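You operate a simulated robot arm through the tools that you are given. There is no shell and no other tool. Be economical: measure what you need, move in short steps, check, and stop when the job is done.

Carry out the task below with a simulated two-armed robot. There is one attempt and no reset: what you move stays moved.

## Task
Take the blue dust cloth from the top of the packing table and lay it out flat on the top of the long table.

Only the result counts: the job must be done as asked and must still hold three seconds after the hand-in. Knocking over, shifting, dropping, spilling or breaking anything else fails it. Flat cloth is picked up by pressing the open fingertips on it (5 to 10 N) and closing them slowly along it; thin cloth reads only 2 to 8 mm in the jaws.

## Robot
Two 7-joint arms with two-finger parallel grippers on one trunk, on a base that drives. Base frame: it is fixed to the floor where the robot stands at the start and does not move with it; the origin is under the middle of the robot, x ahead of it, y to its left, z up; the surface under the hand at the start is at about z = 800. Lengths are in mm, angles in rad, forces in N, time in s.
The left shoulder is at the start at [50, 168, 1082], the right one opposite. With the tool pointing down near the work surface each hand reaches from about 220 to 660 mm from the robot's upright axis, wherever it stands, measured 20 degrees to its own side. Places, roughly: blue dust cloth [500, 0, 800]; top of the long table [-1600, 200, 900]. Payload 1.57 kg a hand.
The TCP of each hand is the grasp point between the finger pads, 30 mm short of the fingertips. In the tool frame z runs along the fingers and y along their closing line. The gripper opens to 80 mm. The fingers are 17 mm wide and 12 mm thick; the gripper's body (40 by 82 mm) begins 80 mm behind the TCP.
Orientation is that of the tool frame in the base frame, as a unit quaternion [w, x, y, z]. With the fingers straight down and closing along the base's y, the tool's x points along the base's -x, its y along +y and its z along -z.

## Interface
- The arms move only by the tool nudge_tool. It takes "left_moves", "right_moves" or both (then of equal length, played together; a hand with none holds still); each is a list of rows, each an object (a shift or turn left out is 0, a gripper value left out holds the last) with "jaw": the opening, from 0 (shut) to 1 (fully open); "slide": the shift along the tool's x, y, z in mm, a list of three; "dr": the turn, a rotation vector about the tool's x, y, z in rad, a list of three. In form: [{"jaw": jaw, "slide": [dx, dy, dz], "dr": [rx, ry, rz]}, ...]. A call has 1 to 8 rows; each row is the pose to reach, as a shift and turn from the pose commanded when the call began, along the tool's axes at that moment. A row lasts 0.2 s, in which the tool goes at most 50 mm and 0.15 rad; a call with a longer step from one row to the next is refused whole, and so is a gripper value outside its range. Where a pose cannot be reached the arm comes as near as it can. A force on the tool above 40 N (or 10 N above the force at the start of the call, whichever is more), or a blocked arm, ends the call early, and 0.2 s more pass. The fingers move at their own pace (about 45 mm/s each) and stop on an object; they squeeze with about 23 N. The grip force told is the motor's: it shows also when the fingers shut on nothing. Time passes only in rows, and 0.2 s behind the last, so rows that repeat a pose let the fingers close. The reply holds the time, the measured pose of the TCP, the force on the tool along the base axes, the opening and the grip force, in the units named above and with some noise, with the torque about the TCP (base axes, N m) and any sound that the robot's microphone picked up.
- Cameras (640 x 400 px; columns grow to the right, rows downward): "scene" is now at [125.4, -4.9, 1288.9]; the picture's right is [-0.08, -1.00, 0.00], its down [-0.61, 0.05, -0.79] and it looks along [0.79, -0.06, -0.61] (base axes); focal length 280 px, centre (320, 200). "left" rides on the left gripper at [72, 7, -122] in its tool frame; the picture's right is [-0.09, 1.00, 0.00], its down [-0.84, -0.08, -0.54] and it looks along [-0.54, -0.05, 0.84] (tool axes); focal length 238 px, centre (320, 200). "right" rides on the right gripper at [72, -7, -122] in its tool frame; the picture's right is [0.09, 1.00, 0.00], its down [-0.84, 0.08, -0.54] and it looks along [-0.54, 0.05, 0.84] (tool axes); focal length 238 px, centre (320, 200). There is no depth. A picture from a camera that has moved, and an enlarged one, comes with that camera's place and axes in the base frame and with its lens.
- grab_frame(camera): a new picture of that camera. No time passes.
- slide_trunk(by): slides the trunk up (or, below 0, down) by that many mm; the arms and the scene camera ride with it, the base frame stays. It gives what a move gives, with no picture.
- steer(legs): drives the robot by 1 to 6 legs, each [ahead, left, turn to the left] in mm, mm and rad, along the robot's own axes; the way and the turn of a leg run together, so that a leg with both is an arc; at most 1500 mm and 3.142 rad a leg. The arms and the cameras ride along, it lands a little off, and it stops where it bumps. It gives what a move gives.
- head_to(pan, tilt): turns the head with the scene camera to pan (to the left, within 1.396 rad either way) and tilt (down, from -0.506 to 1.204), counted from straight ahead of the robot. It gives what a move gives.
- inspect(camera, box): a new picture of the part [left, top, right, bottom] of that camera's present view, enlarged. No time passes.
- sign_off(): hands the job in; it is judged then, once.

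Work in short steps. Places have to be worked out from the pictures, the camera data and where the tool is seen: move nearer, look again, correct. Check each grasp and each placing, and mend what went wrong. You have 120 turns and 88 pictures in all, those below and enlarged ones among them. Open the grippers and draw the arms clear of the work before you hand the job in, unless the task says otherwise; then end with one line.

The tools are called after "Call:" by a JSON object that holds its "api" and its "payload". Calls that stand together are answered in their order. nudge_tool: Moves the arms, as the interface text tells. Its arguments: {"type":"object","properties":{"left_moves":{"type":"array","items":{"type":"object","properties":{"jaw":{"type":"number"},"slide":{"type":"array","items":{"type":"number"}},"dr":{"type":"array","items":{"type":"number"}}}}},"right_moves":{"type":"array","items":{"type":"object","properties":{"jaw":{"type":"number"},"slide":{"type":"array","items":{"type":"number"}},"dr":{"type":"array","items":{"type":"number"}}}}}},"required":[]} The other tools are called the same way: slide_trunk (by) slides the trunk up or down; steer (legs) drives the base; head_to (pan, tilt) turns the head that bears the scene camera; grab_frame (camera) takes a picture; inspect (camera, box) takes an enlarged picture of a part of a camera's view; sign_off () hands the job in.

At the start:

```text
clock: 0.0
left_tool_pos: [489.7, 205.6, 1040.5]
left_tool_rot: [0.0, -0.001, 1.0, 0.0]
left_contact_force: [-0.5, -0.7, -0.4]
left_ft_torque: [0.06, 0.0, 0.01]
left_width: 80.1
left_gripper_force: 0.1
right_tool_pos: [466.4, -168.1, 1041.1]
right_tool_rot: [0.0, 0.0, 1.0, 0.0]
right_contact_force: [0.2, 0.0, 0.1]
right_ft_torque: [0.0, -0.03, 0.03]
right_width: 79.9
right_gripper_force: 0.0
trunk travel left (down, up): [-250.0, 193.0]
robot x, y, heading: [-2.6, -0.1, 0.001]
head pan, tilt: [-0.082, 0.654]
```

scene: 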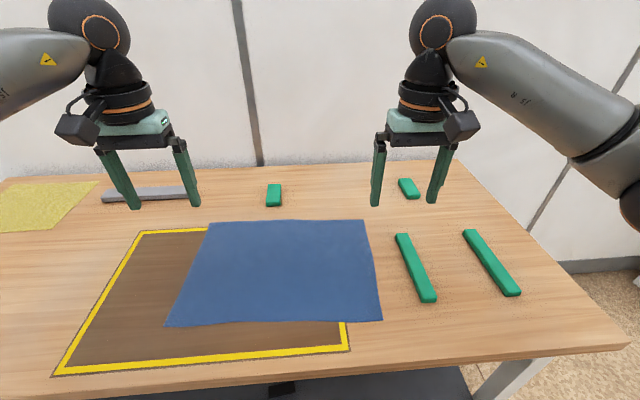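
right: 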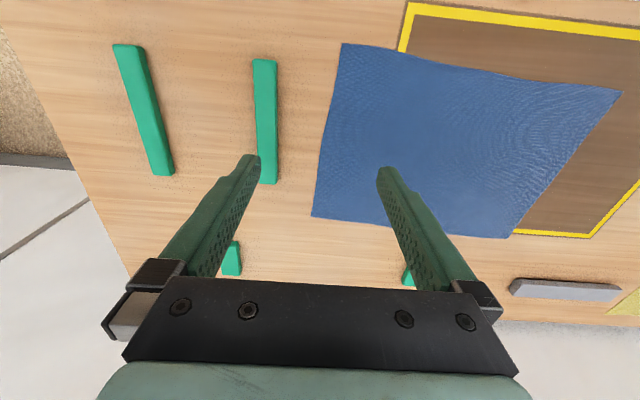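
left: 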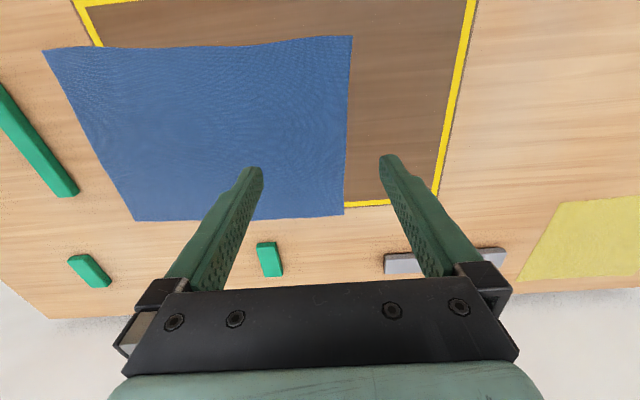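

I judge the cloth to be about 280 mm deep (x≈400–680) and 390 mm wide (y≈-150..245). Before gripping it I'll look for the long table, starting by turning the head.

Call:
{"api": "head_to", "payload": {"pan": 1.39, "tilt": 0.35}}

Call:
{"api": "grab_frame", "payload": {"camera": "scene"}}

Call:
{"api": "head_to", "payload": {"pan": -1.39, "tilt": 0.35}}

Call:
{"api": "grab_frame", "payload": {"camera": "scene"}}

```text
clock: 1.6
left_tool_pos: [489.2, 205.2, 1039.7]
left_tool_rot: [0.0, -0.001, 1.0, 0.0]
left_contact_force: [-0.3, 0.5, -0.2]
left_ft_torque: [0.03, -0.01, -0.01]
left_width: 79.8
left_gripper_force: 0.0
right_tool_pos: [467.6, -167.7, 1040.3]
right_tool_rot: [0.0, 0.0, 1.0, 0.0]
right_contact_force: [0.0, -0.2, 0.3]
right_ft_torque: [0.0, 0.02, 0.0]
right_width: 80.0
right_gripper_force: 0.1
trunk travel left (down, up): [-250.0, 193.0]
robot x, y, heading: [0.2, 2.4, -0.003]
head pan, tilt: [1.389, 0.351]
```

```text
84 pictures are left
camera scene: at [56.0, 93.8, 1316.4], right [0.98, -0.18, 0.0], down [-0.06, -0.34, -0.94], along [0.17, 0.92, -0.34], focal length 280 px, centre (320, 200)
```

scene: 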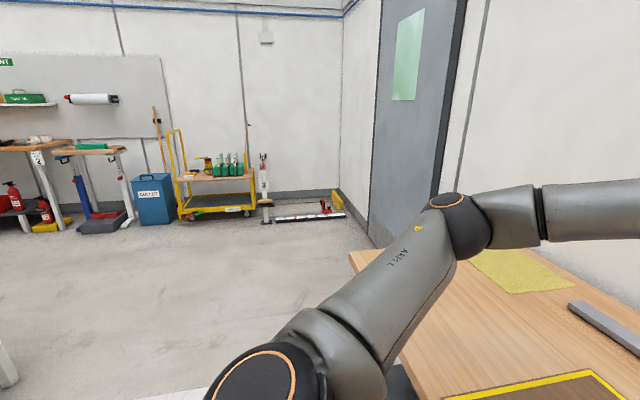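

```text
clock: 4.0
left_tool_pos: [489.5, 205.3, 1040.4]
left_tool_rot: [0.0, 0.0, 1.0, -0.001]
left_contact_force: [0.2, -0.2, -1.0]
left_ft_torque: [0.03, 0.02, 0.0]
left_width: 80.0
left_gripper_force: 0.0
right_tool_pos: [468.1, -166.8, 1040.6]
right_tool_rot: [0.0, 0.0, 1.0, 0.0]
right_contact_force: [0.1, 0.3, -0.1]
right_ft_torque: [-0.01, -0.02, 0.0]
right_width: 79.9
right_gripper_force: 0.0
trunk travel left (down, up): [-250.0, 193.0]
robot x, y, heading: [-1.5, -0.6, 0.001]
head pan, tilt: [-1.389, 0.351]
```

```text
83 pictures are left
camera scene: at [55.9, -89.4, 1316.4], right [-0.98, -0.18, 0.0], down [-0.06, 0.34, -0.94], along [0.17, -0.92, -0.34], focal length 280 px, centre (320, 200)
```

scene: 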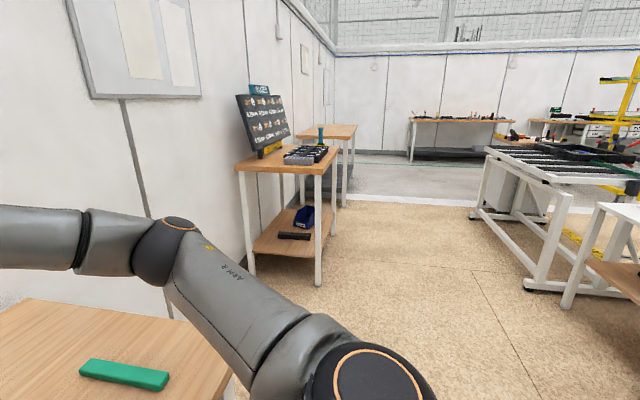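

Free floor to both sides near the robot. I back off 450 mm and turn half-way left to scout the long table behind.

Call:
{"api": "steer", "payload": {"legs": [[-450, 0, 0], [0, 0, 1.57]]}}

Call:
{"api": "head_to", "payload": {"pan": 1.2, "tilt": 0.5}}

Call:
{"api": "grab_frame", "payload": {"camera": "scene"}}

```text
clock: 10.7
left_tool_pos: [-672.3, 481.4, 1040.5]
left_tool_rot: [0.0, 0.717, -0.697, -0.001]
left_contact_force: [-0.7, 0.1, 0.6]
left_ft_torque: [0.01, 0.01, -0.01]
left_width: 79.9
left_gripper_force: 0.0
right_tool_pos: [-299.8, 472.0, 1042.3]
right_tool_rot: [0.0, 0.716, -0.698, 0.0]
right_contact_force: [0.4, 0.8, -0.3]
right_ft_torque: [0.01, 0.02, -0.03]
right_width: 80.0
right_gripper_force: 0.0
trunk travel left (down, up): [-250.0, 193.0]
robot x, y, heading: [-454.3, 1.9, 1.606]
head pan, tilt: [-1.389, 0.351]
```

```text
clock: 13.0
left_tool_pos: [-672.3, 483.8, 1040.6]
left_tool_rot: [0.0, 0.717, -0.697, 0.0]
left_contact_force: [0.0, 1.0, 0.0]
left_ft_torque: [-0.03, 0.02, -0.01]
left_width: 80.1
left_gripper_force: 0.1
right_tool_pos: [-300.1, 472.6, 1040.8]
right_tool_rot: [0.0, 0.717, -0.697, 0.0]
right_contact_force: [-0.5, 0.1, 0.2]
right_ft_torque: [0.0, 0.0, 0.01]
right_width: 79.6
right_gripper_force: 0.0
trunk travel left (down, up): [-250.0, 193.0]
robot x, y, heading: [-451.5, -1.3, 1.598]
head pan, tilt: [1.201, 0.499]
```

```text
82 pictures are left
camera scene: at [-540.7, 73.3, 1302.7], right [0.33, 0.94, 0.0], down [0.45, -0.16, -0.88], along [-0.83, 0.29, -0.48], focal length 280 px, centre (320, 200)
```

scene: 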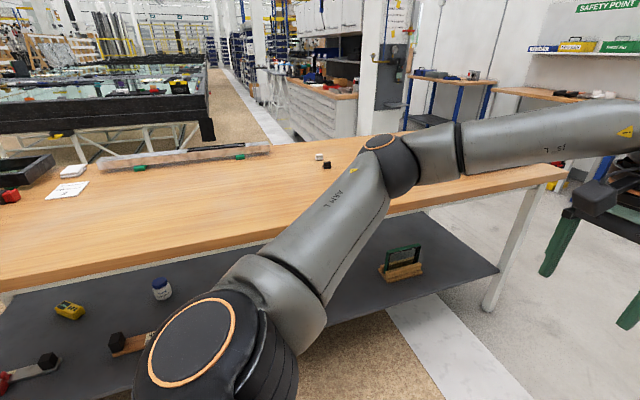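

Long table's near edge is at x≈-1120, mostly clear. I turn to face it fully.

Call:
{"api": "steer", "payload": {"legs": [[0, 0, 1.54]]}}

Call:
{"api": "head_to", "payload": {"pan": 0, "tilt": 0.55}}

Call:
{"api": "grab_frame", "payload": {"camera": "scene"}}

```text
clock: 17.2
left_tool_pos: [-938.6, -214.2, 1040.7]
left_tool_rot: [0.0, 1.0, 0.011, 0.001]
left_contact_force: [-0.3, -0.4, 0.8]
left_ft_torque: [0.0, 0.02, 0.0]
left_width: 79.7
left_gripper_force: 0.0
right_tool_pos: [-922.9, 158.7, 1041.2]
right_tool_rot: [-0.001, 1.0, 0.009, 0.0]
right_contact_force: [0.6, 0.1, -0.3]
right_ft_torque: [-0.01, -0.02, -0.02]
right_width: 80.0
right_gripper_force: 0.2
trunk travel left (down, up): [-250.0, 193.0]
robot x, y, heading: [-450.7, 4.1, -3.122]
head pan, tilt: [1.201, 0.499]
```

```text
clock: 18.6
left_tool_pos: [-938.0, -213.0, 1040.8]
left_tool_rot: [-0.001, 1.0, 0.009, 0.0]
left_contact_force: [-0.9, 0.6, 0.2]
left_ft_torque: [0.02, -0.02, 0.01]
left_width: 80.3
left_gripper_force: 0.1
right_tool_pos: [-923.4, 158.3, 1039.6]
right_tool_rot: [0.0, 1.0, 0.009, 0.001]
right_contact_force: [0.0, -0.2, 0.3]
right_ft_torque: [0.0, 0.0, -0.03]
right_width: 80.3
right_gripper_force: 0.1
trunk travel left (down, up): [-250.0, 193.0]
robot x, y, heading: [-452.4, 1.0, -3.122]
head pan, tilt: [0.0, 0.55]
```

```text
81 pictures are left
camera scene: at [-583.6, 0.5, 1298.1], right [-0.02, 1.0, 0.0], down [0.52, 0.01, -0.85], along [-0.85, -0.02, -0.52], focal length 280 px, centre (320, 200)
```

scene: 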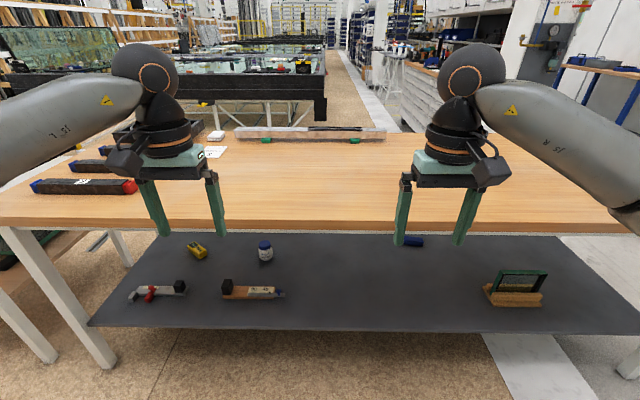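

Free area on the long table: x -1140..-1690, y about -400..+400. I'll target the cloth at x≈-1180..-1460, centred on y≈-10. Now I return to the packing table.

Call:
{"api": "steer", "payload": {"legs": [[0, 0, 3.122], [450, 0, 0]]}}

Call:
{"api": "head_to", "payload": {"pan": 0, "tilt": 0.75}}

Call:
{"api": "grab_frame", "payload": {"camera": "scene"}}

```text
clock: 28.8
left_tool_pos: [473.9, 260.5, 1039.5]
left_tool_rot: [0.0, -0.03, 1.0, 0.0]
left_contact_force: [-0.5, -0.1, -0.3]
left_ft_torque: [-0.01, 0.0, 0.0]
left_width: 80.0
left_gripper_force: 0.1
right_tool_pos: [473.4, -112.5, 1041.0]
right_tool_rot: [-0.001, -0.029, 1.0, -0.001]
right_contact_force: [-0.2, 0.2, -0.6]
right_ft_torque: [-0.03, -0.01, 0.01]
right_width: 79.8
right_gripper_force: 0.1
trunk travel left (down, up): [-250.0, 193.0]
robot x, y, heading: [-3.7, 24.7, 0.059]
head pan, tilt: [0.0, 0.55]
```

```text
clock: 29.5
left_tool_pos: [473.1, 260.0, 1040.1]
left_tool_rot: [-0.001, -0.029, 1.0, 0.0]
left_contact_force: [-0.6, 0.2, -0.3]
left_ft_torque: [0.0, -0.01, -0.02]
left_width: 79.7
left_gripper_force: 0.0
right_tool_pos: [473.7, -113.1, 1040.2]
right_tool_rot: [0.001, -0.03, 1.0, 0.0]
right_contact_force: [0.0, -0.2, 0.4]
right_ft_torque: [0.01, 0.0, -0.01]
right_width: 80.0
right_gripper_force: 0.0
trunk travel left (down, up): [-250.0, 193.0]
robot x, y, heading: [-2.8, 25.6, 0.058]
head pan, tilt: [0.0, 0.75]
```

```text
80 pictures are left
camera scene: at [118.4, 36.5, 1280.8], right [0.06, -1.0, 0.0], down [-0.68, -0.04, -0.73], along [0.73, 0.04, -0.68], focal length 280 px, centre (320, 200)
```

scene: 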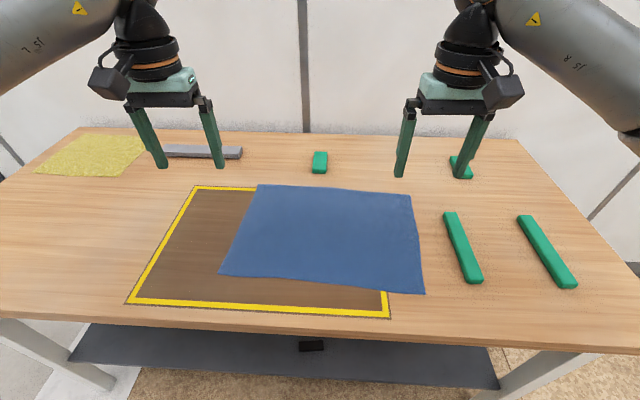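

The cloth's near corners are at (412,250) and (391,-144). I move both hands above points just inside those corners, at z≈880, with yaw aligned and jaws at 0.6.

Call:
{"api": "nudge_tool", "payload": {"left_moves": [{"jaw": 0.6, "slide": [11, -13, 30], "dr": [0, 0, 0.025]}, {"slide": [22, -26, 65], "dr": [0, 0, 0.05]}, {"slide": [34, -39, 100], "dr": [0, 0, 0.075]}, {"slide": [45, -52, 135], "dr": [0, 0, 0.1]}, {"slide": [45, -52, 160], "dr": [0, 0, 0.1]}], "right_moves": [{"jaw": 0.6, "slide": [14, 4, 30], "dr": [0, 0, 0.025]}, {"slide": [29, 9, 65], "dr": [0, 0, 0.05]}, {"slide": [43, 13, 100], "dr": [0, 0, 0.075]}, {"slide": [57, 17, 135], "dr": [0, 0, 0.1]}, {"slide": [57, 17, 160], "dr": [0, 0, 0.1]}]}}

Call:
{"api": "grab_frame", "payload": {"camera": "scene"}}

Call:
{"api": "grab_frame", "payload": {"camera": "left"}}

Call:
{"api": "grab_frame", "payload": {"camera": "right"}}

```text
clock: 30.7
left_tool_pos: [430.8, 205.2, 880.7]
left_tool_rot: [0.0, 0.02, 1.0, 0.001]
left_contact_force: [-0.1, 0.5, 0.1]
left_ft_torque: [0.02, 0.01, 0.02]
left_width: 48.0
left_gripper_force: 0.1
right_tool_pos: [413.3, -97.8, 880.6]
right_tool_rot: [0.0, 0.021, 1.0, 0.0]
right_contact_force: [0.7, -0.8, -0.6]
right_ft_torque: [-0.02, -0.05, 0.0]
right_width: 47.8
right_gripper_force: 0.1
trunk travel left (down, up): [-250.0, 193.0]
robot x, y, heading: [-2.6, 25.3, 0.061]
head pan, tilt: [0.0, 0.75]
```

```text
79 pictures are left
camera scene: at [118.5, 36.5, 1280.8], right [0.06, -1.0, 0.0], down [-0.68, -0.04, -0.73], along [0.73, 0.04, -0.68], focal length 280 px, centre (320, 200)
```

scene: 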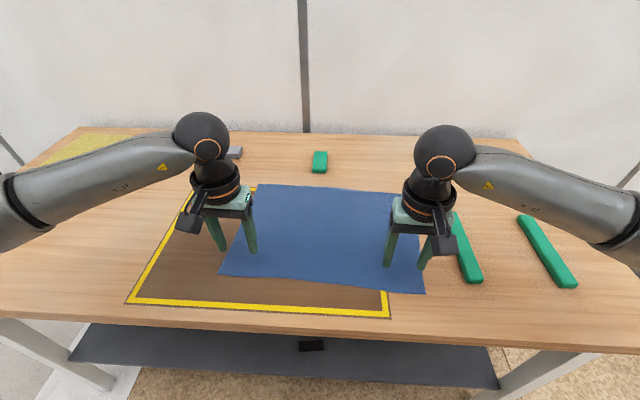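

```text
78 pictures are left
camera left: at [358.4, 213.2, 1001.7], right [0.13, 0.99, 0.0], down [0.83, -0.11, 0.54], along [0.54, -0.07, -0.84], focal length 238 px, centre (320, 200)
```

left: 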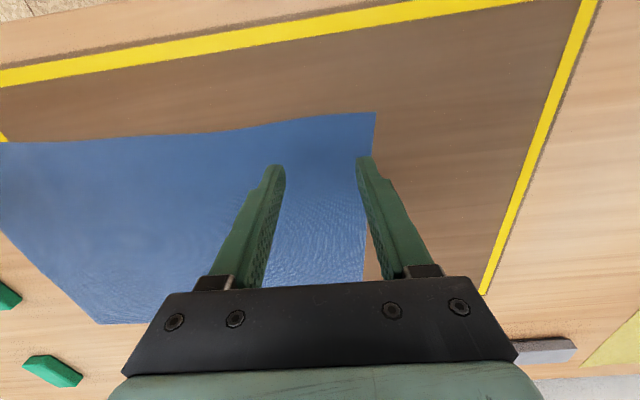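

```text
77 pictures are left
camera right: at [341.7, -101.6, 1004.1], right [-0.05, 1.0, 0.0], down [0.84, 0.04, 0.54], along [0.54, 0.03, -0.84], focal length 238 px, centre (320, 200)
```

right: 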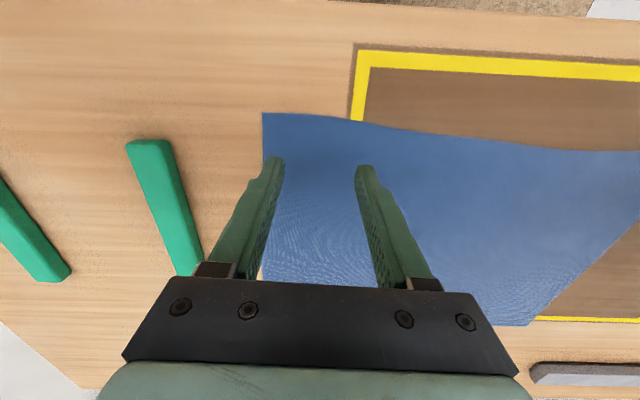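

The corners check out at (409,252) and (390,-146). I descend to just above contact and then press in small steps.

Call:
{"api": "nudge_tool", "payload": {"left_moves": [{"slide": [0, 0, 25]}, {"slide": [0, 0, 44]}, {"slide": [0, 0, 48]}, {"slide": [0, 0, 50]}, {"slide": [0, 0, 51]}], "right_moves": [{"slide": [0, 0, 25]}, {"slide": [0, 0, 44]}, {"slide": [0, 0, 48]}, {"slide": [0, 0, 50]}, {"slide": [0, 0, 51]}]}}

```text
clock: 31.9
left_tool_pos: [431.3, 207.2, 831.4]
left_tool_rot: [0.001, 0.021, 1.0, 0.001]
left_contact_force: [1.1, 0.2, 4.9]
left_ft_torque: [0.05, -0.03, -0.04]
left_width: 48.1
left_gripper_force: 0.1
right_tool_pos: [414.4, -97.6, 831.7]
right_tool_rot: [0.002, 0.021, 1.0, 0.001]
right_contact_force: [-0.1, 1.9, 13.6]
right_ft_torque: [-0.23, 0.05, 0.01]
right_width: 48.1
right_gripper_force: 0.1
trunk travel left (down, up): [-250.0, 193.0]
robot x, y, heading: [-4.0, 26.7, 0.063]
head pan, tilt: [0.0, 0.75]
```

In contact: left about 5 N, right about 13 N. I trim the heights slightly and close slowly.

Call:
{"api": "nudge_tool", "payload": {"left_moves": [{"jaw": 0.6, "slide": [0, 0, 0.4]}, {"jaw": 0.5, "slide": [0, 0, 0.4]}, {"jaw": 0.4, "slide": [0, 0, 0.4]}, {"jaw": 0.3, "slide": [0, 0, 0.4]}, {"jaw": 0.2, "slide": [0, 0, 0.4]}, {"jaw": 0.1, "slide": [0, 0, 0.4]}, {"jaw": 0.0, "slide": [0, 0, 0.4]}, {"jaw": 0.0, "slide": [0, 0, 0.4]}], "right_moves": [{"jaw": 0.6, "slide": [0, 0, -0.7]}, {"jaw": 0.5, "slide": [0, 0, -0.7]}, {"jaw": 0.4, "slide": [0, 0, -0.7]}, {"jaw": 0.3, "slide": [0, 0, -0.7]}, {"jaw": 0.2, "slide": [0, 0, -0.7]}, {"jaw": 0.1, "slide": [0, 0, -0.7]}, {"jaw": 0.0, "slide": [0, 0, -0.7]}, {"jaw": 0.0, "slide": [0, 0, -0.7]}]}}

Call:
{"api": "grab_frame", "payload": {"camera": "left"}}

Call:
{"api": "grab_frame", "payload": {"camera": "right"}}

```text
clock: 33.7
left_tool_pos: [428.8, 205.9, 831.8]
left_tool_rot: [0.002, 0.021, 1.0, 0.0]
left_contact_force: [-0.4, -1.9, 17.3]
left_ft_torque: [0.0, 0.04, -0.02]
left_width: 2.4
left_gripper_force: 23.1
right_tool_pos: [413.6, -98.5, 832.0]
right_tool_rot: [0.001, 0.021, 1.0, 0.001]
right_contact_force: [-0.2, 1.0, 11.6]
right_ft_torque: [-0.07, 0.01, -0.04]
right_width: 6.9
right_gripper_force: 22.7
trunk travel left (down, up): [-250.0, 193.0]
robot x, y, heading: [-4.5, 24.8, 0.056]
head pan, tilt: [0.0, 0.75]
```

```text
76 pictures are left
camera left: at [357.7, 213.3, 951.9], right [0.13, 0.99, 0.0], down [0.83, -0.11, 0.55], along [0.54, -0.07, -0.84], focal length 238 px, centre (320, 200)
```

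left: 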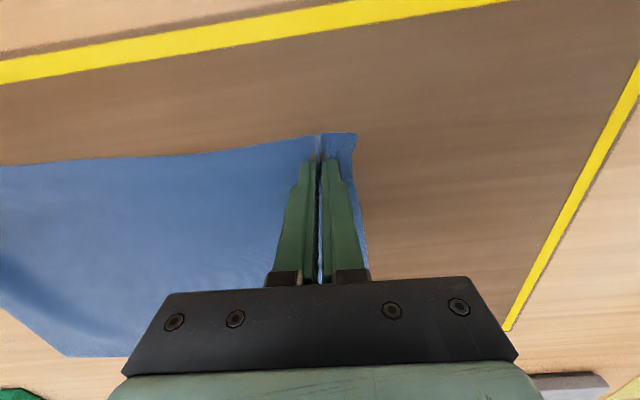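

```text
75 pictures are left
camera right: at [341.5, -102.8, 954.3], right [-0.05, 1.0, 0.0], down [0.84, 0.04, 0.54], along [0.54, 0.03, -0.84], focal length 238 px, centre (320, 200)
```

right: 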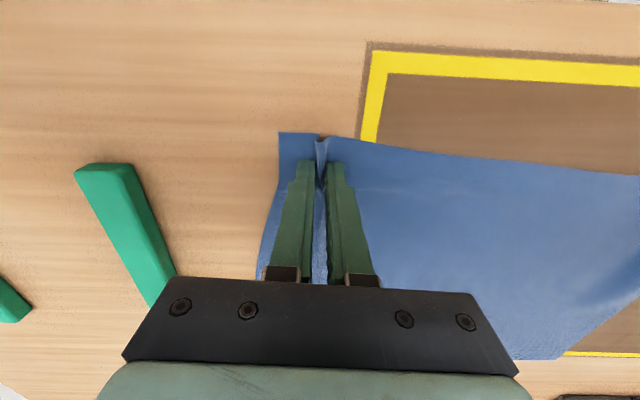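

Both jaws hold a fold (2.4 and 6.9 mm). I lift 60 mm and check that both hold.

Call:
{"api": "nudge_tool", "payload": {"left_moves": [{"jaw": 0, "slide": [0, 0, -15]}, {"slide": [0, 0, -35]}, {"slide": [0, 0, -60]}], "right_moves": [{"jaw": 0, "slide": [0, 0, -15]}, {"slide": [0, 0, -35]}, {"slide": [0, 0, -60]}]}}

Call:
{"api": "grab_frame", "payload": {"camera": "scene"}}

```text
clock: 34.5
left_tool_pos: [428.7, 205.2, 890.6]
left_tool_rot: [-0.001, 0.021, 1.0, 0.0]
left_contact_force: [-0.4, -3.1, -0.5]
left_ft_torque: [-0.07, 0.03, 0.0]
left_width: 2.1
left_gripper_force: 22.9
right_tool_pos: [415.1, -99.0, 889.8]
right_tool_rot: [0.0, 0.021, 1.0, 0.0]
right_contact_force: [0.6, 2.7, 0.4]
right_ft_torque: [0.07, 0.02, 0.0]
right_width: 6.3
right_gripper_force: 22.8
trunk travel left (down, up): [-250.0, 193.0]
robot x, y, heading: [-4.6, 28.3, 0.061]
head pan, tilt: [0.0, 0.75]
```

```text
74 pictures are left
camera scene: at [118.2, 36.5, 1280.6], right [0.06, -1.0, 0.0], down [-0.68, -0.04, -0.73], along [0.73, 0.04, -0.68], focal length 280 px, centre (320, 200)
```

scene: 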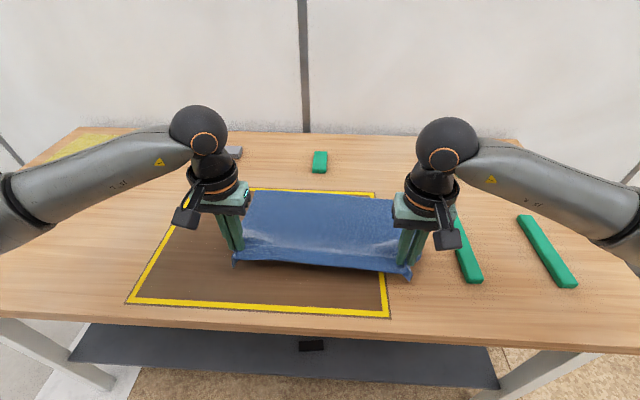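

Both hold, taut between the hands. I ease the hands together a little, lift 50 more, then raise the trunk.

Call:
{"api": "nudge_tool", "payload": {"left_moves": [{"slide": [-10, -3, -20]}, {"slide": [-20, -6, -50]}], "right_moves": [{"slide": [-10, 3, -20]}, {"slide": [-20, 6, -50]}]}}

Call:
{"api": "slide_trunk", "payload": {"by": 190}}

Call:
{"api": "grab_frame", "payload": {"camera": "scene"}}

```text
clock: 35.1
left_tool_pos: [450.5, 199.3, 940.2]
left_tool_rot: [0.0, 0.019, 1.0, 0.001]
left_contact_force: [-0.2, 0.0, 0.1]
left_ft_torque: [0.02, -0.01, 0.03]
left_width: 2.2
left_gripper_force: 23.0
right_tool_pos: [435.1, -94.6, 940.8]
right_tool_rot: [-0.001, 0.021, 1.0, -0.001]
right_contact_force: [0.6, 0.0, 0.0]
right_ft_torque: [0.0, -0.01, -0.03]
right_width: 5.9
right_gripper_force: 23.1
trunk travel left (down, up): [-250.0, 193.0]
robot x, y, heading: [-2.6, 25.1, 0.052]
head pan, tilt: [0.0, 0.75]
```

```text
clock: 37.2
left_tool_pos: [451.4, 199.8, 1130.2]
left_tool_rot: [0.001, 0.02, 1.0, 0.0]
left_contact_force: [1.1, -0.5, -0.6]
left_ft_torque: [-0.02, -0.01, -0.02]
left_width: 1.8
left_gripper_force: 22.7
right_tool_pos: [436.1, -94.4, 1129.8]
right_tool_rot: [0.0, 0.021, 1.0, 0.0]
right_contact_force: [-0.7, 0.0, -0.2]
right_ft_torque: [0.01, 0.01, 0.0]
right_width: 6.4
right_gripper_force: 22.5
trunk travel left (down, up): [-440.0, 3.0]
robot x, y, heading: [-3.9, 34.4, 0.056]
head pan, tilt: [0.0, 0.75]
```

```text
73 pictures are left
camera scene: at [118.6, 36.5, 1470.7], right [0.06, -1.0, 0.0], down [-0.68, -0.04, -0.73], along [0.73, 0.04, -0.68], focal length 280 px, centre (320, 200)
```

scene: 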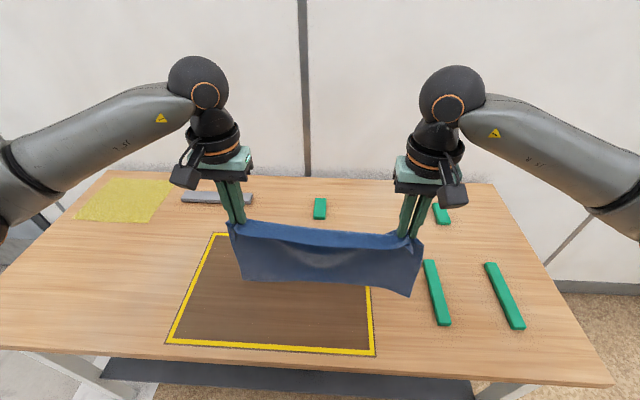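

The cloth hangs clear of the packing table. I raise the hands another 120 mm.

Call:
{"api": "nudge_tool", "payload": {"left_moves": [{"slide": [0, 0, -40]}, {"slide": [0, 0, -80]}, {"slide": [0, 0, -120]}], "right_moves": [{"slide": [0, 0, -40]}, {"slide": [0, 0, -80]}, {"slide": [0, 0, -120]}]}}

Call:
{"api": "steer", "payload": {"legs": [[-450, 0, 0]]}}

Call:
{"api": "grab_frame", "payload": {"camera": "scene"}}

```text
clock: 38.0
left_tool_pos: [449.8, 198.5, 1251.0]
left_tool_rot: [0.001, 0.021, 1.0, 0.0]
left_contact_force: [0.3, 0.3, 0.0]
left_ft_torque: [0.01, 0.0, -0.01]
left_width: 2.1
left_gripper_force: 22.4
right_tool_pos: [434.8, -93.9, 1249.0]
right_tool_rot: [0.001, 0.021, 1.0, 0.0]
right_contact_force: [-0.2, -0.1, 0.2]
right_ft_torque: [-0.01, -0.04, -0.03]
right_width: 6.1
right_gripper_force: 23.3
trunk travel left (down, up): [-440.0, 3.0]
robot x, y, heading: [-4.2, 28.0, 0.061]
head pan, tilt: [0.0, 0.75]
```

```text
clock: 40.6
left_tool_pos: [9.4, 171.7, 1249.8]
left_tool_rot: [-0.001, 0.022, 1.0, 0.001]
left_contact_force: [-0.8, -0.7, -0.4]
left_ft_torque: [0.04, -0.03, 0.04]
left_width: 1.8
left_gripper_force: 23.2
right_tool_pos: [-5.2, -119.8, 1248.9]
right_tool_rot: [0.0, 0.023, 1.0, 0.0]
right_contact_force: [0.7, 0.2, 0.3]
right_ft_torque: [0.02, -0.03, -0.01]
right_width: 6.1
right_gripper_force: 22.9
trunk travel left (down, up): [-440.0, 3.0]
robot x, y, heading: [-444.6, 0.3, 0.055]
head pan, tilt: [0.0, 0.75]
```

```text
72 pictures are left
camera scene: at [-323.6, 11.2, 1470.8], right [0.05, -1.0, 0.0], down [-0.68, -0.04, -0.73], along [0.73, 0.04, -0.68], focal length 280 px, centre (320, 200)
```

scene: 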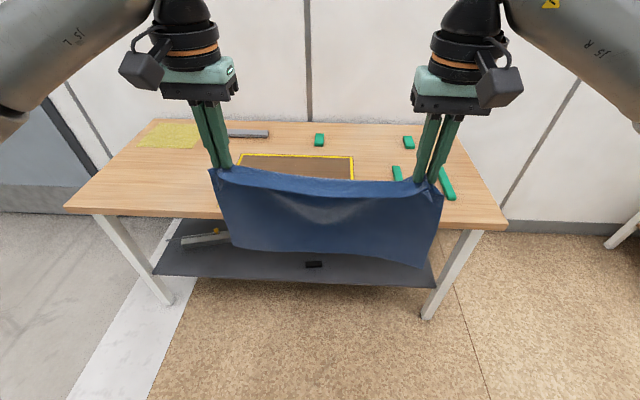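

Held well. I turn half around toward the long table.

Call:
{"api": "steer", "payload": {"legs": [[0, 0, 1.55], [0, 0, 1.55]]}}

Call:
{"api": "grab_frame", "payload": {"camera": "scene"}}

```text
clock: 48.7
left_tool_pos: [-900.7, -165.5, 1248.9]
left_tool_rot: [0.0, 1.0, -0.024, 0.0]
left_contact_force: [0.7, 0.8, 0.4]
left_ft_torque: [0.02, -0.01, -0.03]
left_width: 2.1
left_gripper_force: 23.5
right_tool_pos: [-883.9, 126.0, 1249.0]
right_tool_rot: [0.0, 1.0, -0.025, 0.0]
right_contact_force: [-1.0, 0.8, 0.3]
right_ft_torque: [-0.03, -0.02, 0.01]
right_width: 2.4
right_gripper_force: 22.9
trunk travel left (down, up): [-440.0, 3.0]
robot x, y, heading: [-445.0, 0.0, -3.087]
head pan, tilt: [0.0, 0.75]
```

```text
71 pictures are left
camera scene: at [-568.5, -1.7, 1470.7], right [-0.05, 1.0, 0.0], down [0.68, 0.03, -0.73], along [-0.73, -0.04, -0.68], focal length 280 px, centre (320, 200)
```

scene: 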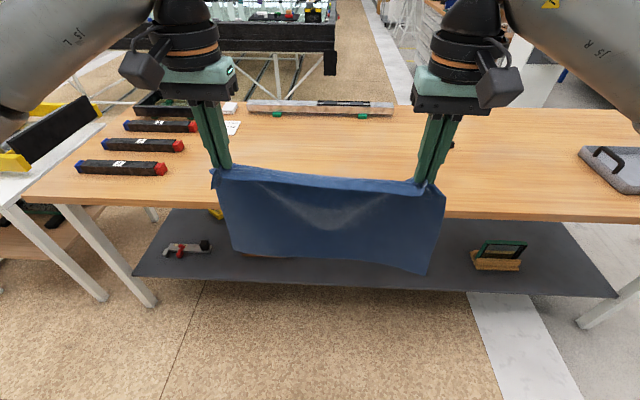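

Still held; the bottom edge is at z≈1000. I drive ahead 370 mm and square up to the table.

Call:
{"api": "steer", "payload": {"legs": [[365, 0, 0], [0, 0, 0.045]]}}

Call:
{"api": "grab_frame", "payload": {"camera": "scene"}}

```text
clock: 51.4
left_tool_pos: [-1259.6, -203.3, 1251.0]
left_tool_rot: [0.0, 1.0, -0.003, 0.0]
left_contact_force: [-0.7, 0.3, 0.2]
left_ft_torque: [0.02, 0.03, 0.0]
left_width: 1.9
left_gripper_force: 22.7
right_tool_pos: [-1255.3, 89.7, 1248.8]
right_tool_rot: [0.0, 1.0, -0.004, 0.0]
right_contact_force: [0.3, -0.3, -0.1]
right_ft_torque: [0.02, 0.0, -0.04]
right_width: 2.4
right_gripper_force: 22.8
trunk travel left (down, up): [-440.0, 3.0]
robot x, y, heading: [-809.2, -13.9, -3.048]
head pan, tilt: [0.0, 0.75]
```

```text
70 pictures are left
camera scene: at [-934.5, -24.9, 1470.7], right [-0.09, 1.0, 0.0], down [0.68, 0.06, -0.73], along [-0.73, -0.07, -0.68], focal length 280 px, centre (320, 200)
```

scene: 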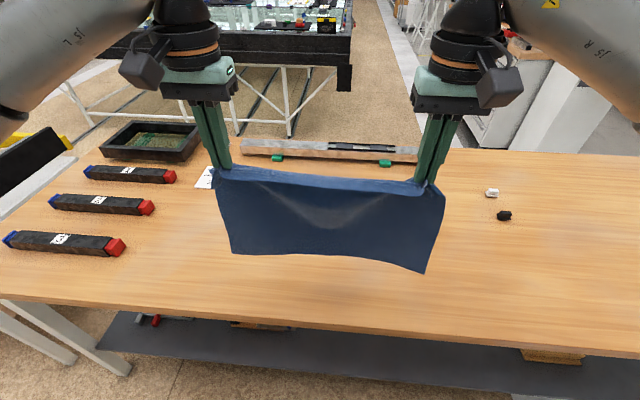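

The table edge looks nearer x≈-1170 and the free depth runs to x≈-1800. I drive 45 mm closer, then extend the hands 160 mm and stretch the top edge slightly.

Call:
{"api": "steer", "payload": {"legs": [[45, 0, 0]]}}

Call:
{"api": "nudge_tool", "payload": {"left_moves": [{"slide": [-40, 1, 0]}, {"slide": [-80, 2, 0]}, {"slide": [-120, 3, 0]}, {"slide": [-160, 4, 0]}, {"slide": [-160, 4, 0]}], "right_moves": [{"slide": [-40, -1, 0]}, {"slide": [-80, -2, 0]}, {"slide": [-120, -3, 0]}, {"slide": [-160, -4, 0]}, {"slide": [-160, -4, 0]}]}}

Call:
{"api": "grab_frame", "payload": {"camera": "scene"}}

```text
clock: 52.3
left_tool_pos: [-1303.7, -206.6, 1251.1]
left_tool_rot: [0.0, 1.0, -0.002, 0.0]
left_contact_force: [-0.5, 0.5, -1.1]
left_ft_torque: [0.01, 0.01, -0.02]
left_width: 2.1
left_gripper_force: 23.2
right_tool_pos: [-1299.9, 86.2, 1247.8]
right_tool_rot: [0.001, 1.0, -0.003, 0.001]
right_contact_force: [0.0, -0.2, -0.2]
right_ft_torque: [-0.04, -0.02, -0.03]
right_width: 2.3
right_gripper_force: 22.6
trunk travel left (down, up): [-440.0, 3.0]
robot x, y, heading: [-855.9, -20.3, -3.048]
head pan, tilt: [0.0, 0.75]
```

```text
clock: 53.5
left_tool_pos: [-1432.5, -211.2, 1247.9]
left_tool_rot: [0.002, 1.0, -0.006, -0.001]
left_contact_force: [-1.3, 6.6, -0.3]
left_ft_torque: [0.14, 0.01, -0.02]
left_width: 2.2
left_gripper_force: 23.0
left hand out of reach, approached as far as the arm can: row 4, 5
right_tool_pos: [-1461.2, 94.1, 1248.9]
right_tool_rot: [0.002, 1.0, -0.003, -0.001]
right_contact_force: [1.3, -4.4, -0.7]
right_ft_torque: [-0.22, -0.03, -0.03]
right_width: 2.8
right_gripper_force: 23.3
trunk travel left (down, up): [-440.0, 3.0]
robot x, y, heading: [-850.4, -19.6, -3.051]
head pan, tilt: [0.0, 0.75]
```

```text
69 pictures are left
camera scene: at [-977.7, -25.7, 1470.8], right [-0.09, 1.0, 0.0], down [0.68, 0.06, -0.73], along [-0.73, -0.07, -0.68], focal length 280 px, centre (320, 200)
```

scene: 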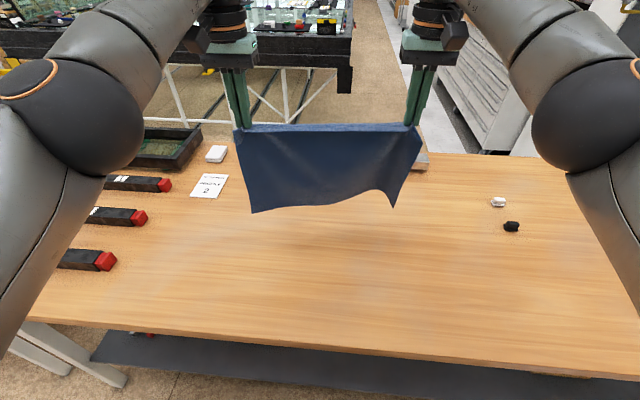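

The left arm is at its reach at this height and the cloth is over-taut. I ease back 30 mm, relax the spread slightly, and lower 60 mm.

Call:
{"api": "nudge_tool", "payload": {"left_moves": [{"slide": [15, -1.5, 20]}, {"slide": [30, -3, 40]}, {"slide": [30, -3, 60]}], "right_moves": [{"slide": [15, 1.5, 20]}, {"slide": [30, 3, 40]}, {"slide": [30, 3, 60]}]}}

Call:
{"api": "grab_frame", "payload": {"camera": "scene"}}

```text
clock: 54.3
left_tool_pos: [-1402.7, -213.5, 1185.1]
left_tool_rot: [-0.001, 1.0, -0.001, 0.0]
left_contact_force: [0.1, 2.9, 0.5]
left_ft_torque: [0.13, 0.02, -0.05]
left_width: 2.0
left_gripper_force: 22.7
right_tool_pos: [-1429.0, 89.1, 1189.2]
right_tool_rot: [0.001, 1.0, -0.003, 0.0]
right_contact_force: [0.2, -2.5, -0.2]
right_ft_torque: [-0.11, -0.03, -0.02]
right_width: 2.4
right_gripper_force: 23.0
trunk travel left (down, up): [-440.0, 3.0]
robot x, y, heading: [-856.3, -20.8, -3.047]
head pan, tilt: [0.0, 0.75]
```

```text
68 pictures are left
camera scene: at [-978.7, -28.9, 1470.6], right [-0.09, 1.0, 0.0], down [0.68, 0.06, -0.73], along [-0.73, -0.07, -0.68], focal length 280 px, centre (320, 200)
```

scene: 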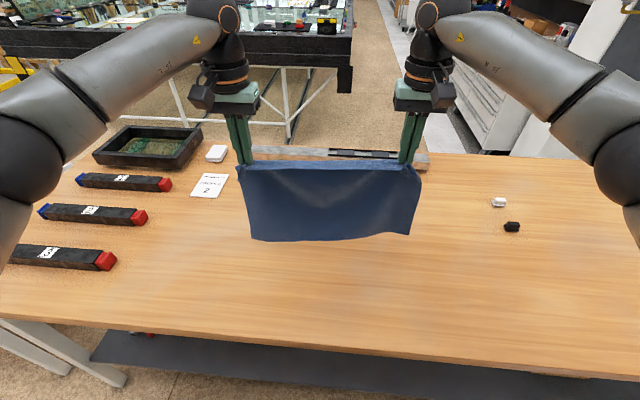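

Good hang. I move both hands on to x≈-1470 while lowering 25 mm, lining them up.

Call:
{"api": "nudge_tool", "payload": {"left_moves": [{"slide": [-22, 0, 8]}, {"slide": [-44, -0.5, 14]}, {"slide": [-67, -1, 20]}, {"slide": [-67, -1, 20]}], "right_moves": [{"slide": [-14, 0, 8]}, {"slide": [-28, 0.5, 16]}, {"slide": [-41, 1, 24]}, {"slide": [-41, 1, 24]}]}}

Call:
{"api": "grab_frame", "payload": {"camera": "scene"}}

```text
clock: 55.3
left_tool_pos: [-1451.0, -213.8, 1167.0]
left_tool_rot: [0.0, 1.0, -0.003, -0.001]
left_contact_force: [-0.2, 2.0, -0.2]
left_ft_torque: [0.06, -0.03, -0.02]
left_width: 2.1
left_gripper_force: 22.9
left hand out of reach, approached as far as the arm can: row 3, 4
right_tool_pos: [-1470.1, 88.3, 1164.1]
right_tool_rot: [0.001, 1.0, -0.003, 0.0]
right_contact_force: [-0.2, -2.7, -0.4]
right_ft_torque: [-0.06, -0.03, -0.01]
right_width: 2.6
right_gripper_force: 23.1
trunk travel left (down, up): [-440.0, 3.0]
robot x, y, heading: [-855.0, -21.2, -3.053]
head pan, tilt: [0.0, 0.75]
```

```text
67 pictures are left
camera scene: at [-977.7, -28.1, 1470.7], right [-0.09, 1.0, 0.0], down [0.68, 0.06, -0.73], along [-0.73, -0.07, -0.68], focal length 280 px, centre (320, 200)
```

scene: 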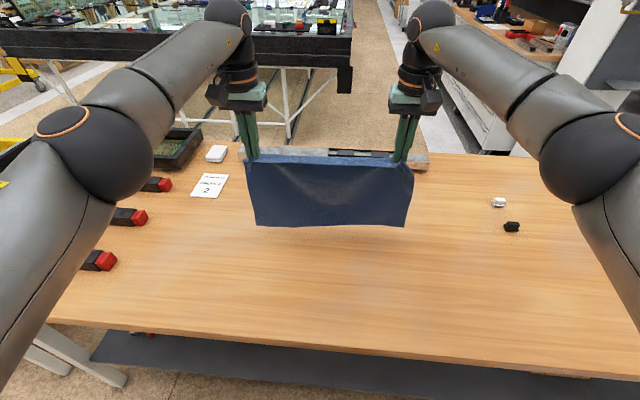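

The bottom edge is about 20–35 mm above the table. I lower 30 mm straight down and look for touch.

Call:
{"api": "nudge_tool", "payload": {"left_moves": [{"slide": [-10, 0, 10]}, {"slide": [-18, 0, 20]}, {"slide": [-18, 0, 30]}], "right_moves": [{"slide": [0, 0, 10]}, {"slide": [0, 0, 20]}, {"slide": [0, 0, 30]}]}}

Call:
{"api": "inspect", "payload": {"camera": "scene", "box": [200, 120, 460, 280]}}

```text
clock: 56.1
left_tool_pos: [-1453.8, -200.4, 1149.8]
left_tool_rot: [0.0, 1.0, -0.002, 0.0]
left_contact_force: [0.8, -0.8, 0.1]
left_ft_torque: [0.01, -0.01, -0.03]
left_width: 2.0
left_gripper_force: 23.5
left hand out of reach, approached as far as the arm can: row 1, 2, 3
right_tool_pos: [-1468.8, 87.7, 1134.9]
right_tool_rot: [0.0, 1.0, -0.004, -0.001]
right_contact_force: [0.5, -0.2, 0.6]
right_ft_torque: [-0.01, 0.0, -0.03]
right_width: 2.3
right_gripper_force: 23.4
trunk travel left (down, up): [-440.0, 3.0]
robot x, y, heading: [-857.7, -19.7, -3.048]
head pan, tilt: [0.0, 0.75]
```

```text
2.46 times, centred on (330, 200) of scene
camera zoom: at [-977.8, -29.2, 1470.7], right [-0.09, 1.0, 0.0], down [0.68, 0.06, -0.73], along [-0.73, -0.07, -0.68], focal length 688 px, centre (295, 200)
```

zoom: 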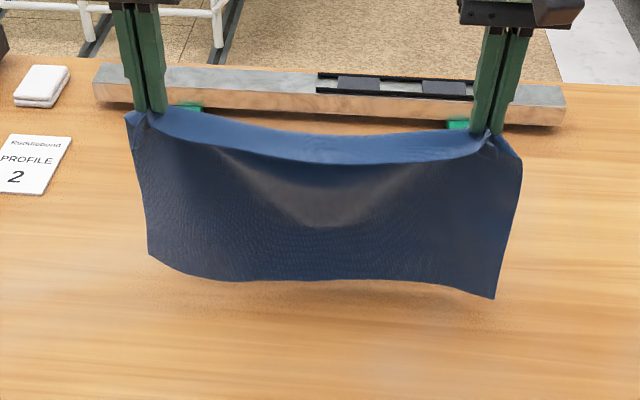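

The left arm is at its reach limit, so I bring both hands back about 20 mm, re-level and re-tension.

Call:
{"api": "nudge_tool", "payload": {"left_moves": [{"slide": [12, 6, 5]}, {"slide": [20, 12, 15]}, {"slide": [20, 12, 18]}], "right_moves": [{"slide": [10, 0, 0]}, {"slide": [30, 0, 0]}, {"slide": [32, 0, 3]}]}}

Call:
{"api": "inspect", "payload": {"camera": "scene", "box": [200, 120, 460, 280]}}

```text
clock: 56.9
left_tool_pos: [-1432.3, -213.2, 1132.6]
left_tool_rot: [0.0, 1.0, -0.002, 0.0]
left_contact_force: [0.0, 0.4, 0.7]
left_ft_torque: [0.03, 0.01, -0.04]
left_width: 1.9
left_gripper_force: 23.0
right_tool_pos: [-1437.3, 88.8, 1131.2]
right_tool_rot: [0.002, 1.0, -0.004, 0.0]
right_contact_force: [0.0, -1.0, 0.0]
right_ft_torque: [-0.05, 0.01, -0.01]
right_width: 2.5
right_gripper_force: 23.3
trunk travel left (down, up): [-440.0, 3.0]
robot x, y, heading: [-853.9, -17.3, -3.049]
head pan, tilt: [0.0, 0.75]
```

```text
2.46 times, centred on (330, 200) of scene
camera zoom: at [-978.1, -29.0, 1470.7], right [-0.09, 1.0, 0.0], down [0.68, 0.06, -0.73], along [-0.73, -0.07, -0.68], focal length 688 px, centre (295, 200)
```

zoom: 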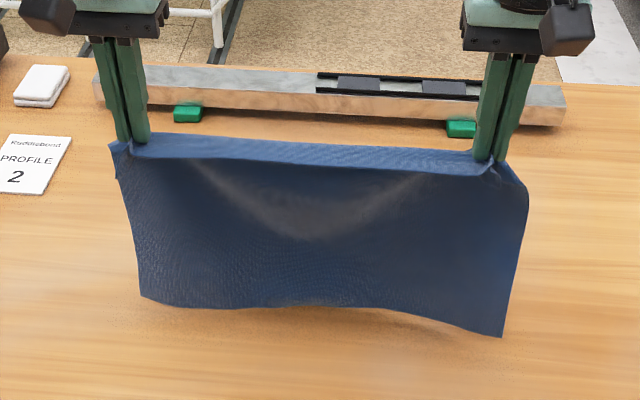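

I let the swing settle and look again to judge contact with the table.

Call:
{"api": "nudge_tool", "payload": {"left_moves": [{"slide": [0, 0, 0]}, {"slide": [0, 0, 0]}, {"slide": [0, 0, 0]}, {"slide": [0, 0, 0]}]}}

Call:
{"api": "inspect", "payload": {"camera": "scene", "box": [200, 120, 460, 280]}}

Call:
{"api": "grab_frame", "payload": {"camera": "right"}}

```text
clock: 57.9
left_tool_pos: [-1434.1, -212.7, 1133.0]
left_tool_rot: [0.0, 1.0, -0.002, 0.0]
left_contact_force: [0.0, 2.3, -0.3]
left_ft_torque: [0.03, -0.01, 0.02]
left_width: 2.3
left_gripper_force: 22.9
right_tool_pos: [-1438.0, 88.6, 1133.3]
right_tool_rot: [-0.001, 1.0, -0.004, 0.0]
right_contact_force: [0.5, -1.4, -0.4]
right_ft_torque: [-0.03, 0.0, 0.0]
right_width: 2.2
right_gripper_force: 22.5
trunk travel left (down, up): [-440.0, 3.0]
robot x, y, heading: [-852.9, -20.8, -3.049]
head pan, tilt: [0.0, 0.75]
```

```text
2.46 times, centred on (330, 200) of scene
camera zoom: at [-977.8, -28.8, 1470.7], right [-0.09, 1.0, 0.0], down [0.68, 0.06, -0.73], along [-0.73, -0.07, -0.68], focal length 688 px, centre (295, 200)
```

zoom: 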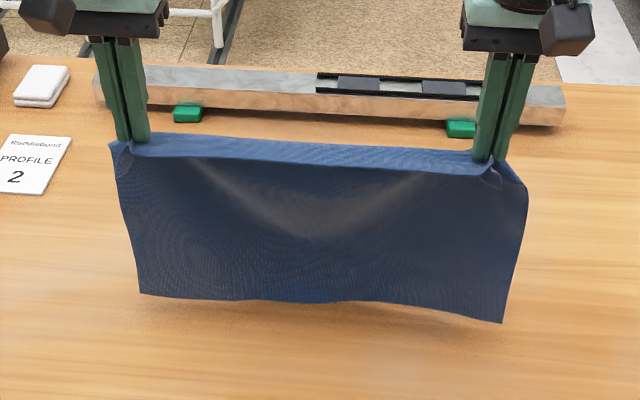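

```text
63 pictures are left
camera right: at [-1365.6, 94.2, 1255.4], right [0.09, -1.0, 0.0], down [-0.84, -0.07, 0.54], along [-0.54, -0.05, -0.84], focal length 238 px, centre (320, 200)
```

right: 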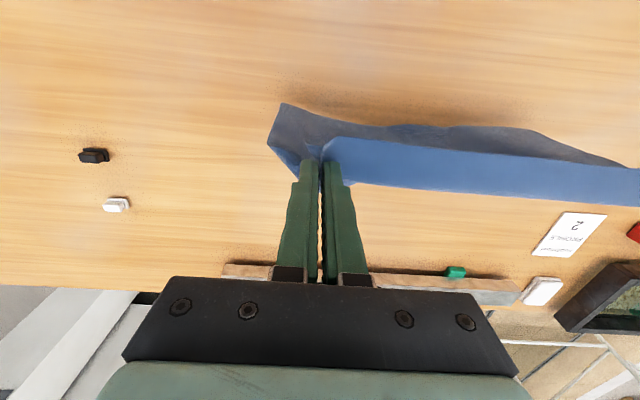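

Still hovering, with the bottom leaning toward me. It is safer to lay it the other way: set the free edge down near me at x≈-1230 and move the hands forward. I draw the hands back 205 mm, slightly raised, and let it settle.

Call:
{"api": "nudge_tool", "payload": {"left_moves": [{"slide": [20, 0, -15]}, {"slide": [50, 0, -20]}, {"slide": [90, 0, -20]}, {"slide": [130, 0, -20]}, {"slide": [165, 0, -20]}, {"slide": [190, 0, -20]}, {"slide": [203, 0, -20]}, {"slide": [206, 0, -20]}], "right_moves": [{"slide": [20, 0, -15]}, {"slide": [50, 0, -20]}, {"slide": [90, 0, -20]}, {"slide": [130, 0, -20]}, {"slide": [165, 0, -20]}, {"slide": [190, 0, -20]}, {"slide": [207, 0, -20]}, {"slide": [210, 0, -20]}]}}

Call:
{"api": "nudge_tool", "payload": {"left_moves": [{"slide": [0, 0, 0]}, {"slide": [0, 0, 0]}, {"slide": [0, 0, 0]}, {"slide": [0, 0, 0]}, {"slide": [0, 0, 0]}, {"slide": [0, 0, 0]}]}}

Call:
{"api": "grab_frame", "payload": {"camera": "scene"}}

Call:
{"api": "grab_frame", "payload": {"camera": "left"}}

```text
clock: 59.7
left_tool_pos: [-1228.1, -213.8, 1152.2]
left_tool_rot: [0.0, 1.0, -0.002, 0.0]
left_contact_force: [0.5, 1.3, 0.1]
left_ft_torque: [0.02, 0.0, -0.04]
left_width: 2.2
left_gripper_force: 23.1
right_tool_pos: [-1229.3, 85.6, 1150.1]
right_tool_rot: [0.0, 1.0, -0.003, 0.001]
right_contact_force: [-0.8, -0.7, 0.1]
right_ft_torque: [-0.01, 0.01, -0.01]
right_width: 2.2
right_gripper_force: 22.9
trunk travel left (down, up): [-440.0, 3.0]
robot x, y, heading: [-858.7, -16.6, -3.047]
head pan, tilt: [0.0, 0.75]
```

```text
clock: 61.1
left_tool_pos: [-1227.7, -213.9, 1153.1]
left_tool_rot: [0.0, 1.0, -0.002, 0.0]
left_contact_force: [0.5, 1.1, 0.6]
left_ft_torque: [-0.03, 0.05, 0.0]
left_width: 2.2
left_gripper_force: 23.3
right_tool_pos: [-1227.8, 86.0, 1150.6]
right_tool_rot: [-0.001, 1.0, -0.004, 0.0]
right_contact_force: [0.3, -0.3, -0.2]
right_ft_torque: [0.0, 0.01, -0.01]
right_width: 2.5
right_gripper_force: 23.2
trunk travel left (down, up): [-440.0, 3.0]
robot x, y, heading: [-855.8, -17.1, -3.051]
head pan, tilt: [0.0, 0.75]
```

```text
62 pictures are left
camera scene: at [-977.8, -28.8, 1470.7], right [-0.09, 1.0, 0.0], down [0.68, 0.06, -0.73], along [-0.73, -0.07, -0.68], focal length 280 px, centre (320, 200)
```

scene: 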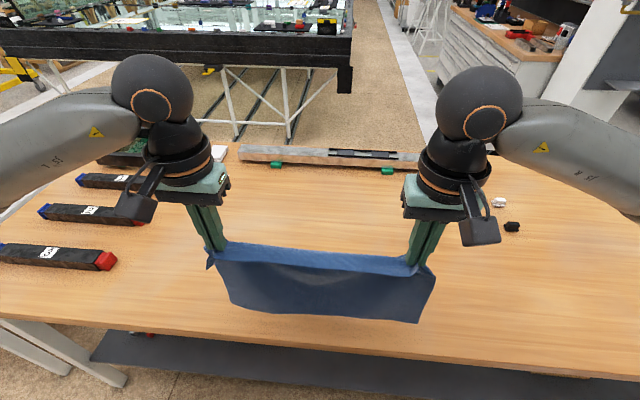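

```text
61 pictures are left
camera left: at [-1155.7, -221.9, 1273.2], right [-0.1, -1.0, 0.0], down [-0.84, 0.08, 0.54], along [-0.54, 0.05, -0.84], focal length 238 px, centre (320, 200)
```

left: 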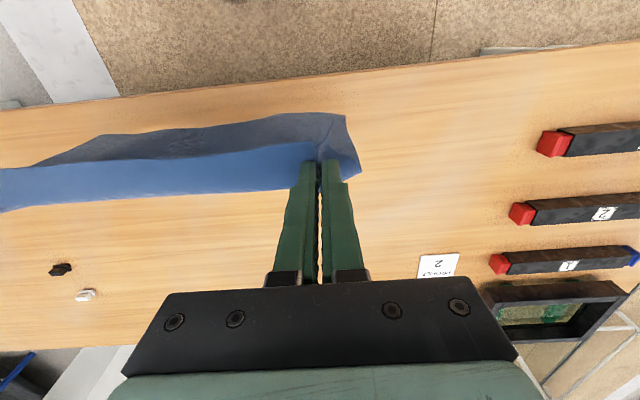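

The table edge is at x≈-1183, and the hands at -1228 are clear of it. I lower 30 mm with 20 mm forward, to touch the free edge down about 40 mm inside the table edge.

Call:
{"api": "nudge_tool", "payload": {"left_moves": [{"slide": [-8, 0, 8]}, {"slide": [-15, 0, 15]}, {"slide": [-20, 0, 25]}, {"slide": [-20, 0, 32]}, {"slide": [-20, 0, 32]}], "right_moves": [{"slide": [-8, 0, 8]}, {"slide": [-15, 0, 15]}, {"slide": [-20, 0, 25]}, {"slide": [-20, 0, 30]}, {"slide": [-20, 0, 30]}]}}

Call:
{"api": "inspect", "payload": {"camera": "scene", "box": [180, 210, 480, 395]}}

```text
clock: 62.3
left_tool_pos: [-1249.6, -212.3, 1119.4]
left_tool_rot: [0.0, 1.0, -0.002, -0.001]
left_contact_force: [0.3, 1.1, -0.5]
left_ft_torque: [-0.01, 0.02, 0.01]
left_width: 2.2
left_gripper_force: 23.1
right_tool_pos: [-1247.7, 85.6, 1120.9]
right_tool_rot: [0.0, 1.0, -0.003, 0.0]
right_contact_force: [0.7, -0.1, -0.5]
right_ft_torque: [0.03, 0.01, -0.04]
right_width: 2.3
right_gripper_force: 23.3
trunk travel left (down, up): [-440.0, 3.0]
robot x, y, heading: [-855.0, -20.4, -3.048]
head pan, tilt: [0.0, 0.75]
```

```text
2.13 times, centred on (330, 302) of scene
camera zoom: at [-977.9, -28.7, 1470.7], right [-0.09, 1.0, 0.0], down [0.68, 0.06, -0.73], along [-0.73, -0.07, -0.68], focal length 596 px, centre (299, -19)
```

zoom: 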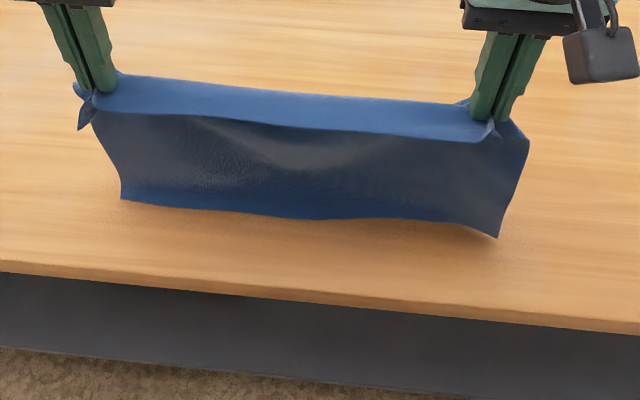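

The free edge is touching and curls slightly toward me, as wanted. I now move the hands forward along an arc so the cloth lies down behind them.

Call:
{"api": "nudge_tool", "payload": {"left_moves": [{"slide": [-22, 0, 2]}, {"slide": [-45, 0, 5]}, {"slide": [-68, 0, 8]}, {"slide": [-90, 0, 13]}, {"slide": [-110, 0, 20]}, {"slide": [-128, 0, 29]}, {"slide": [-142, 0, 40]}, {"slide": [-150, 0, 48]}], "right_moves": [{"slide": [-22, 0, 2]}, {"slide": [-45, 0, 5]}, {"slide": [-68, 0, 8]}, {"slide": [-90, 0, 13]}, {"slide": [-110, 0, 20]}, {"slide": [-128, 0, 29]}, {"slide": [-142, 0, 40]}, {"slide": [-150, 0, 48]}]}}

Call:
{"api": "grab_frame", "payload": {"camera": "scene"}}

```text
clock: 64.1
left_tool_pos: [-1397.7, -212.4, 1073.3]
left_tool_rot: [0.001, 1.0, -0.005, -0.001]
left_contact_force: [0.1, 0.1, 0.2]
left_ft_torque: [0.0, -0.01, -0.02]
left_width: 2.2
left_gripper_force: 23.7
right_tool_pos: [-1397.1, 87.8, 1073.4]
right_tool_rot: [0.0, 1.0, -0.004, 0.0]
right_contact_force: [0.5, -1.2, -0.3]
right_ft_torque: [-0.01, -0.02, 0.01]
right_width: 2.3
right_gripper_force: 23.1
trunk travel left (down, up): [-440.0, 3.0]
robot x, y, heading: [-853.4, -16.9, -3.048]
head pan, tilt: [0.0, 0.75]
```

```text
59 pictures are left
camera scene: at [-978.1, -28.8, 1470.7], right [-0.09, 1.0, 0.0], down [0.68, 0.06, -0.73], along [-0.73, -0.07, -0.68], focal length 280 px, centre (320, 200)
```

scene: 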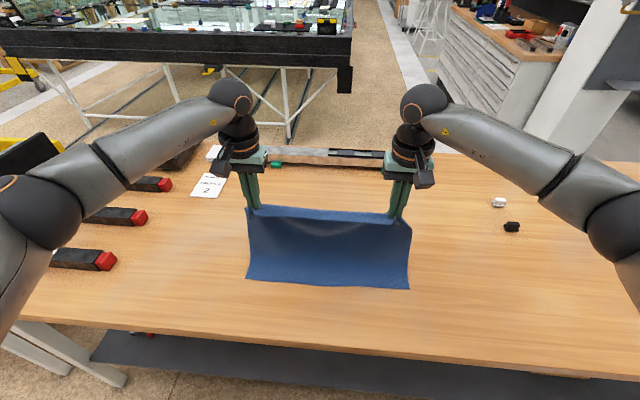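

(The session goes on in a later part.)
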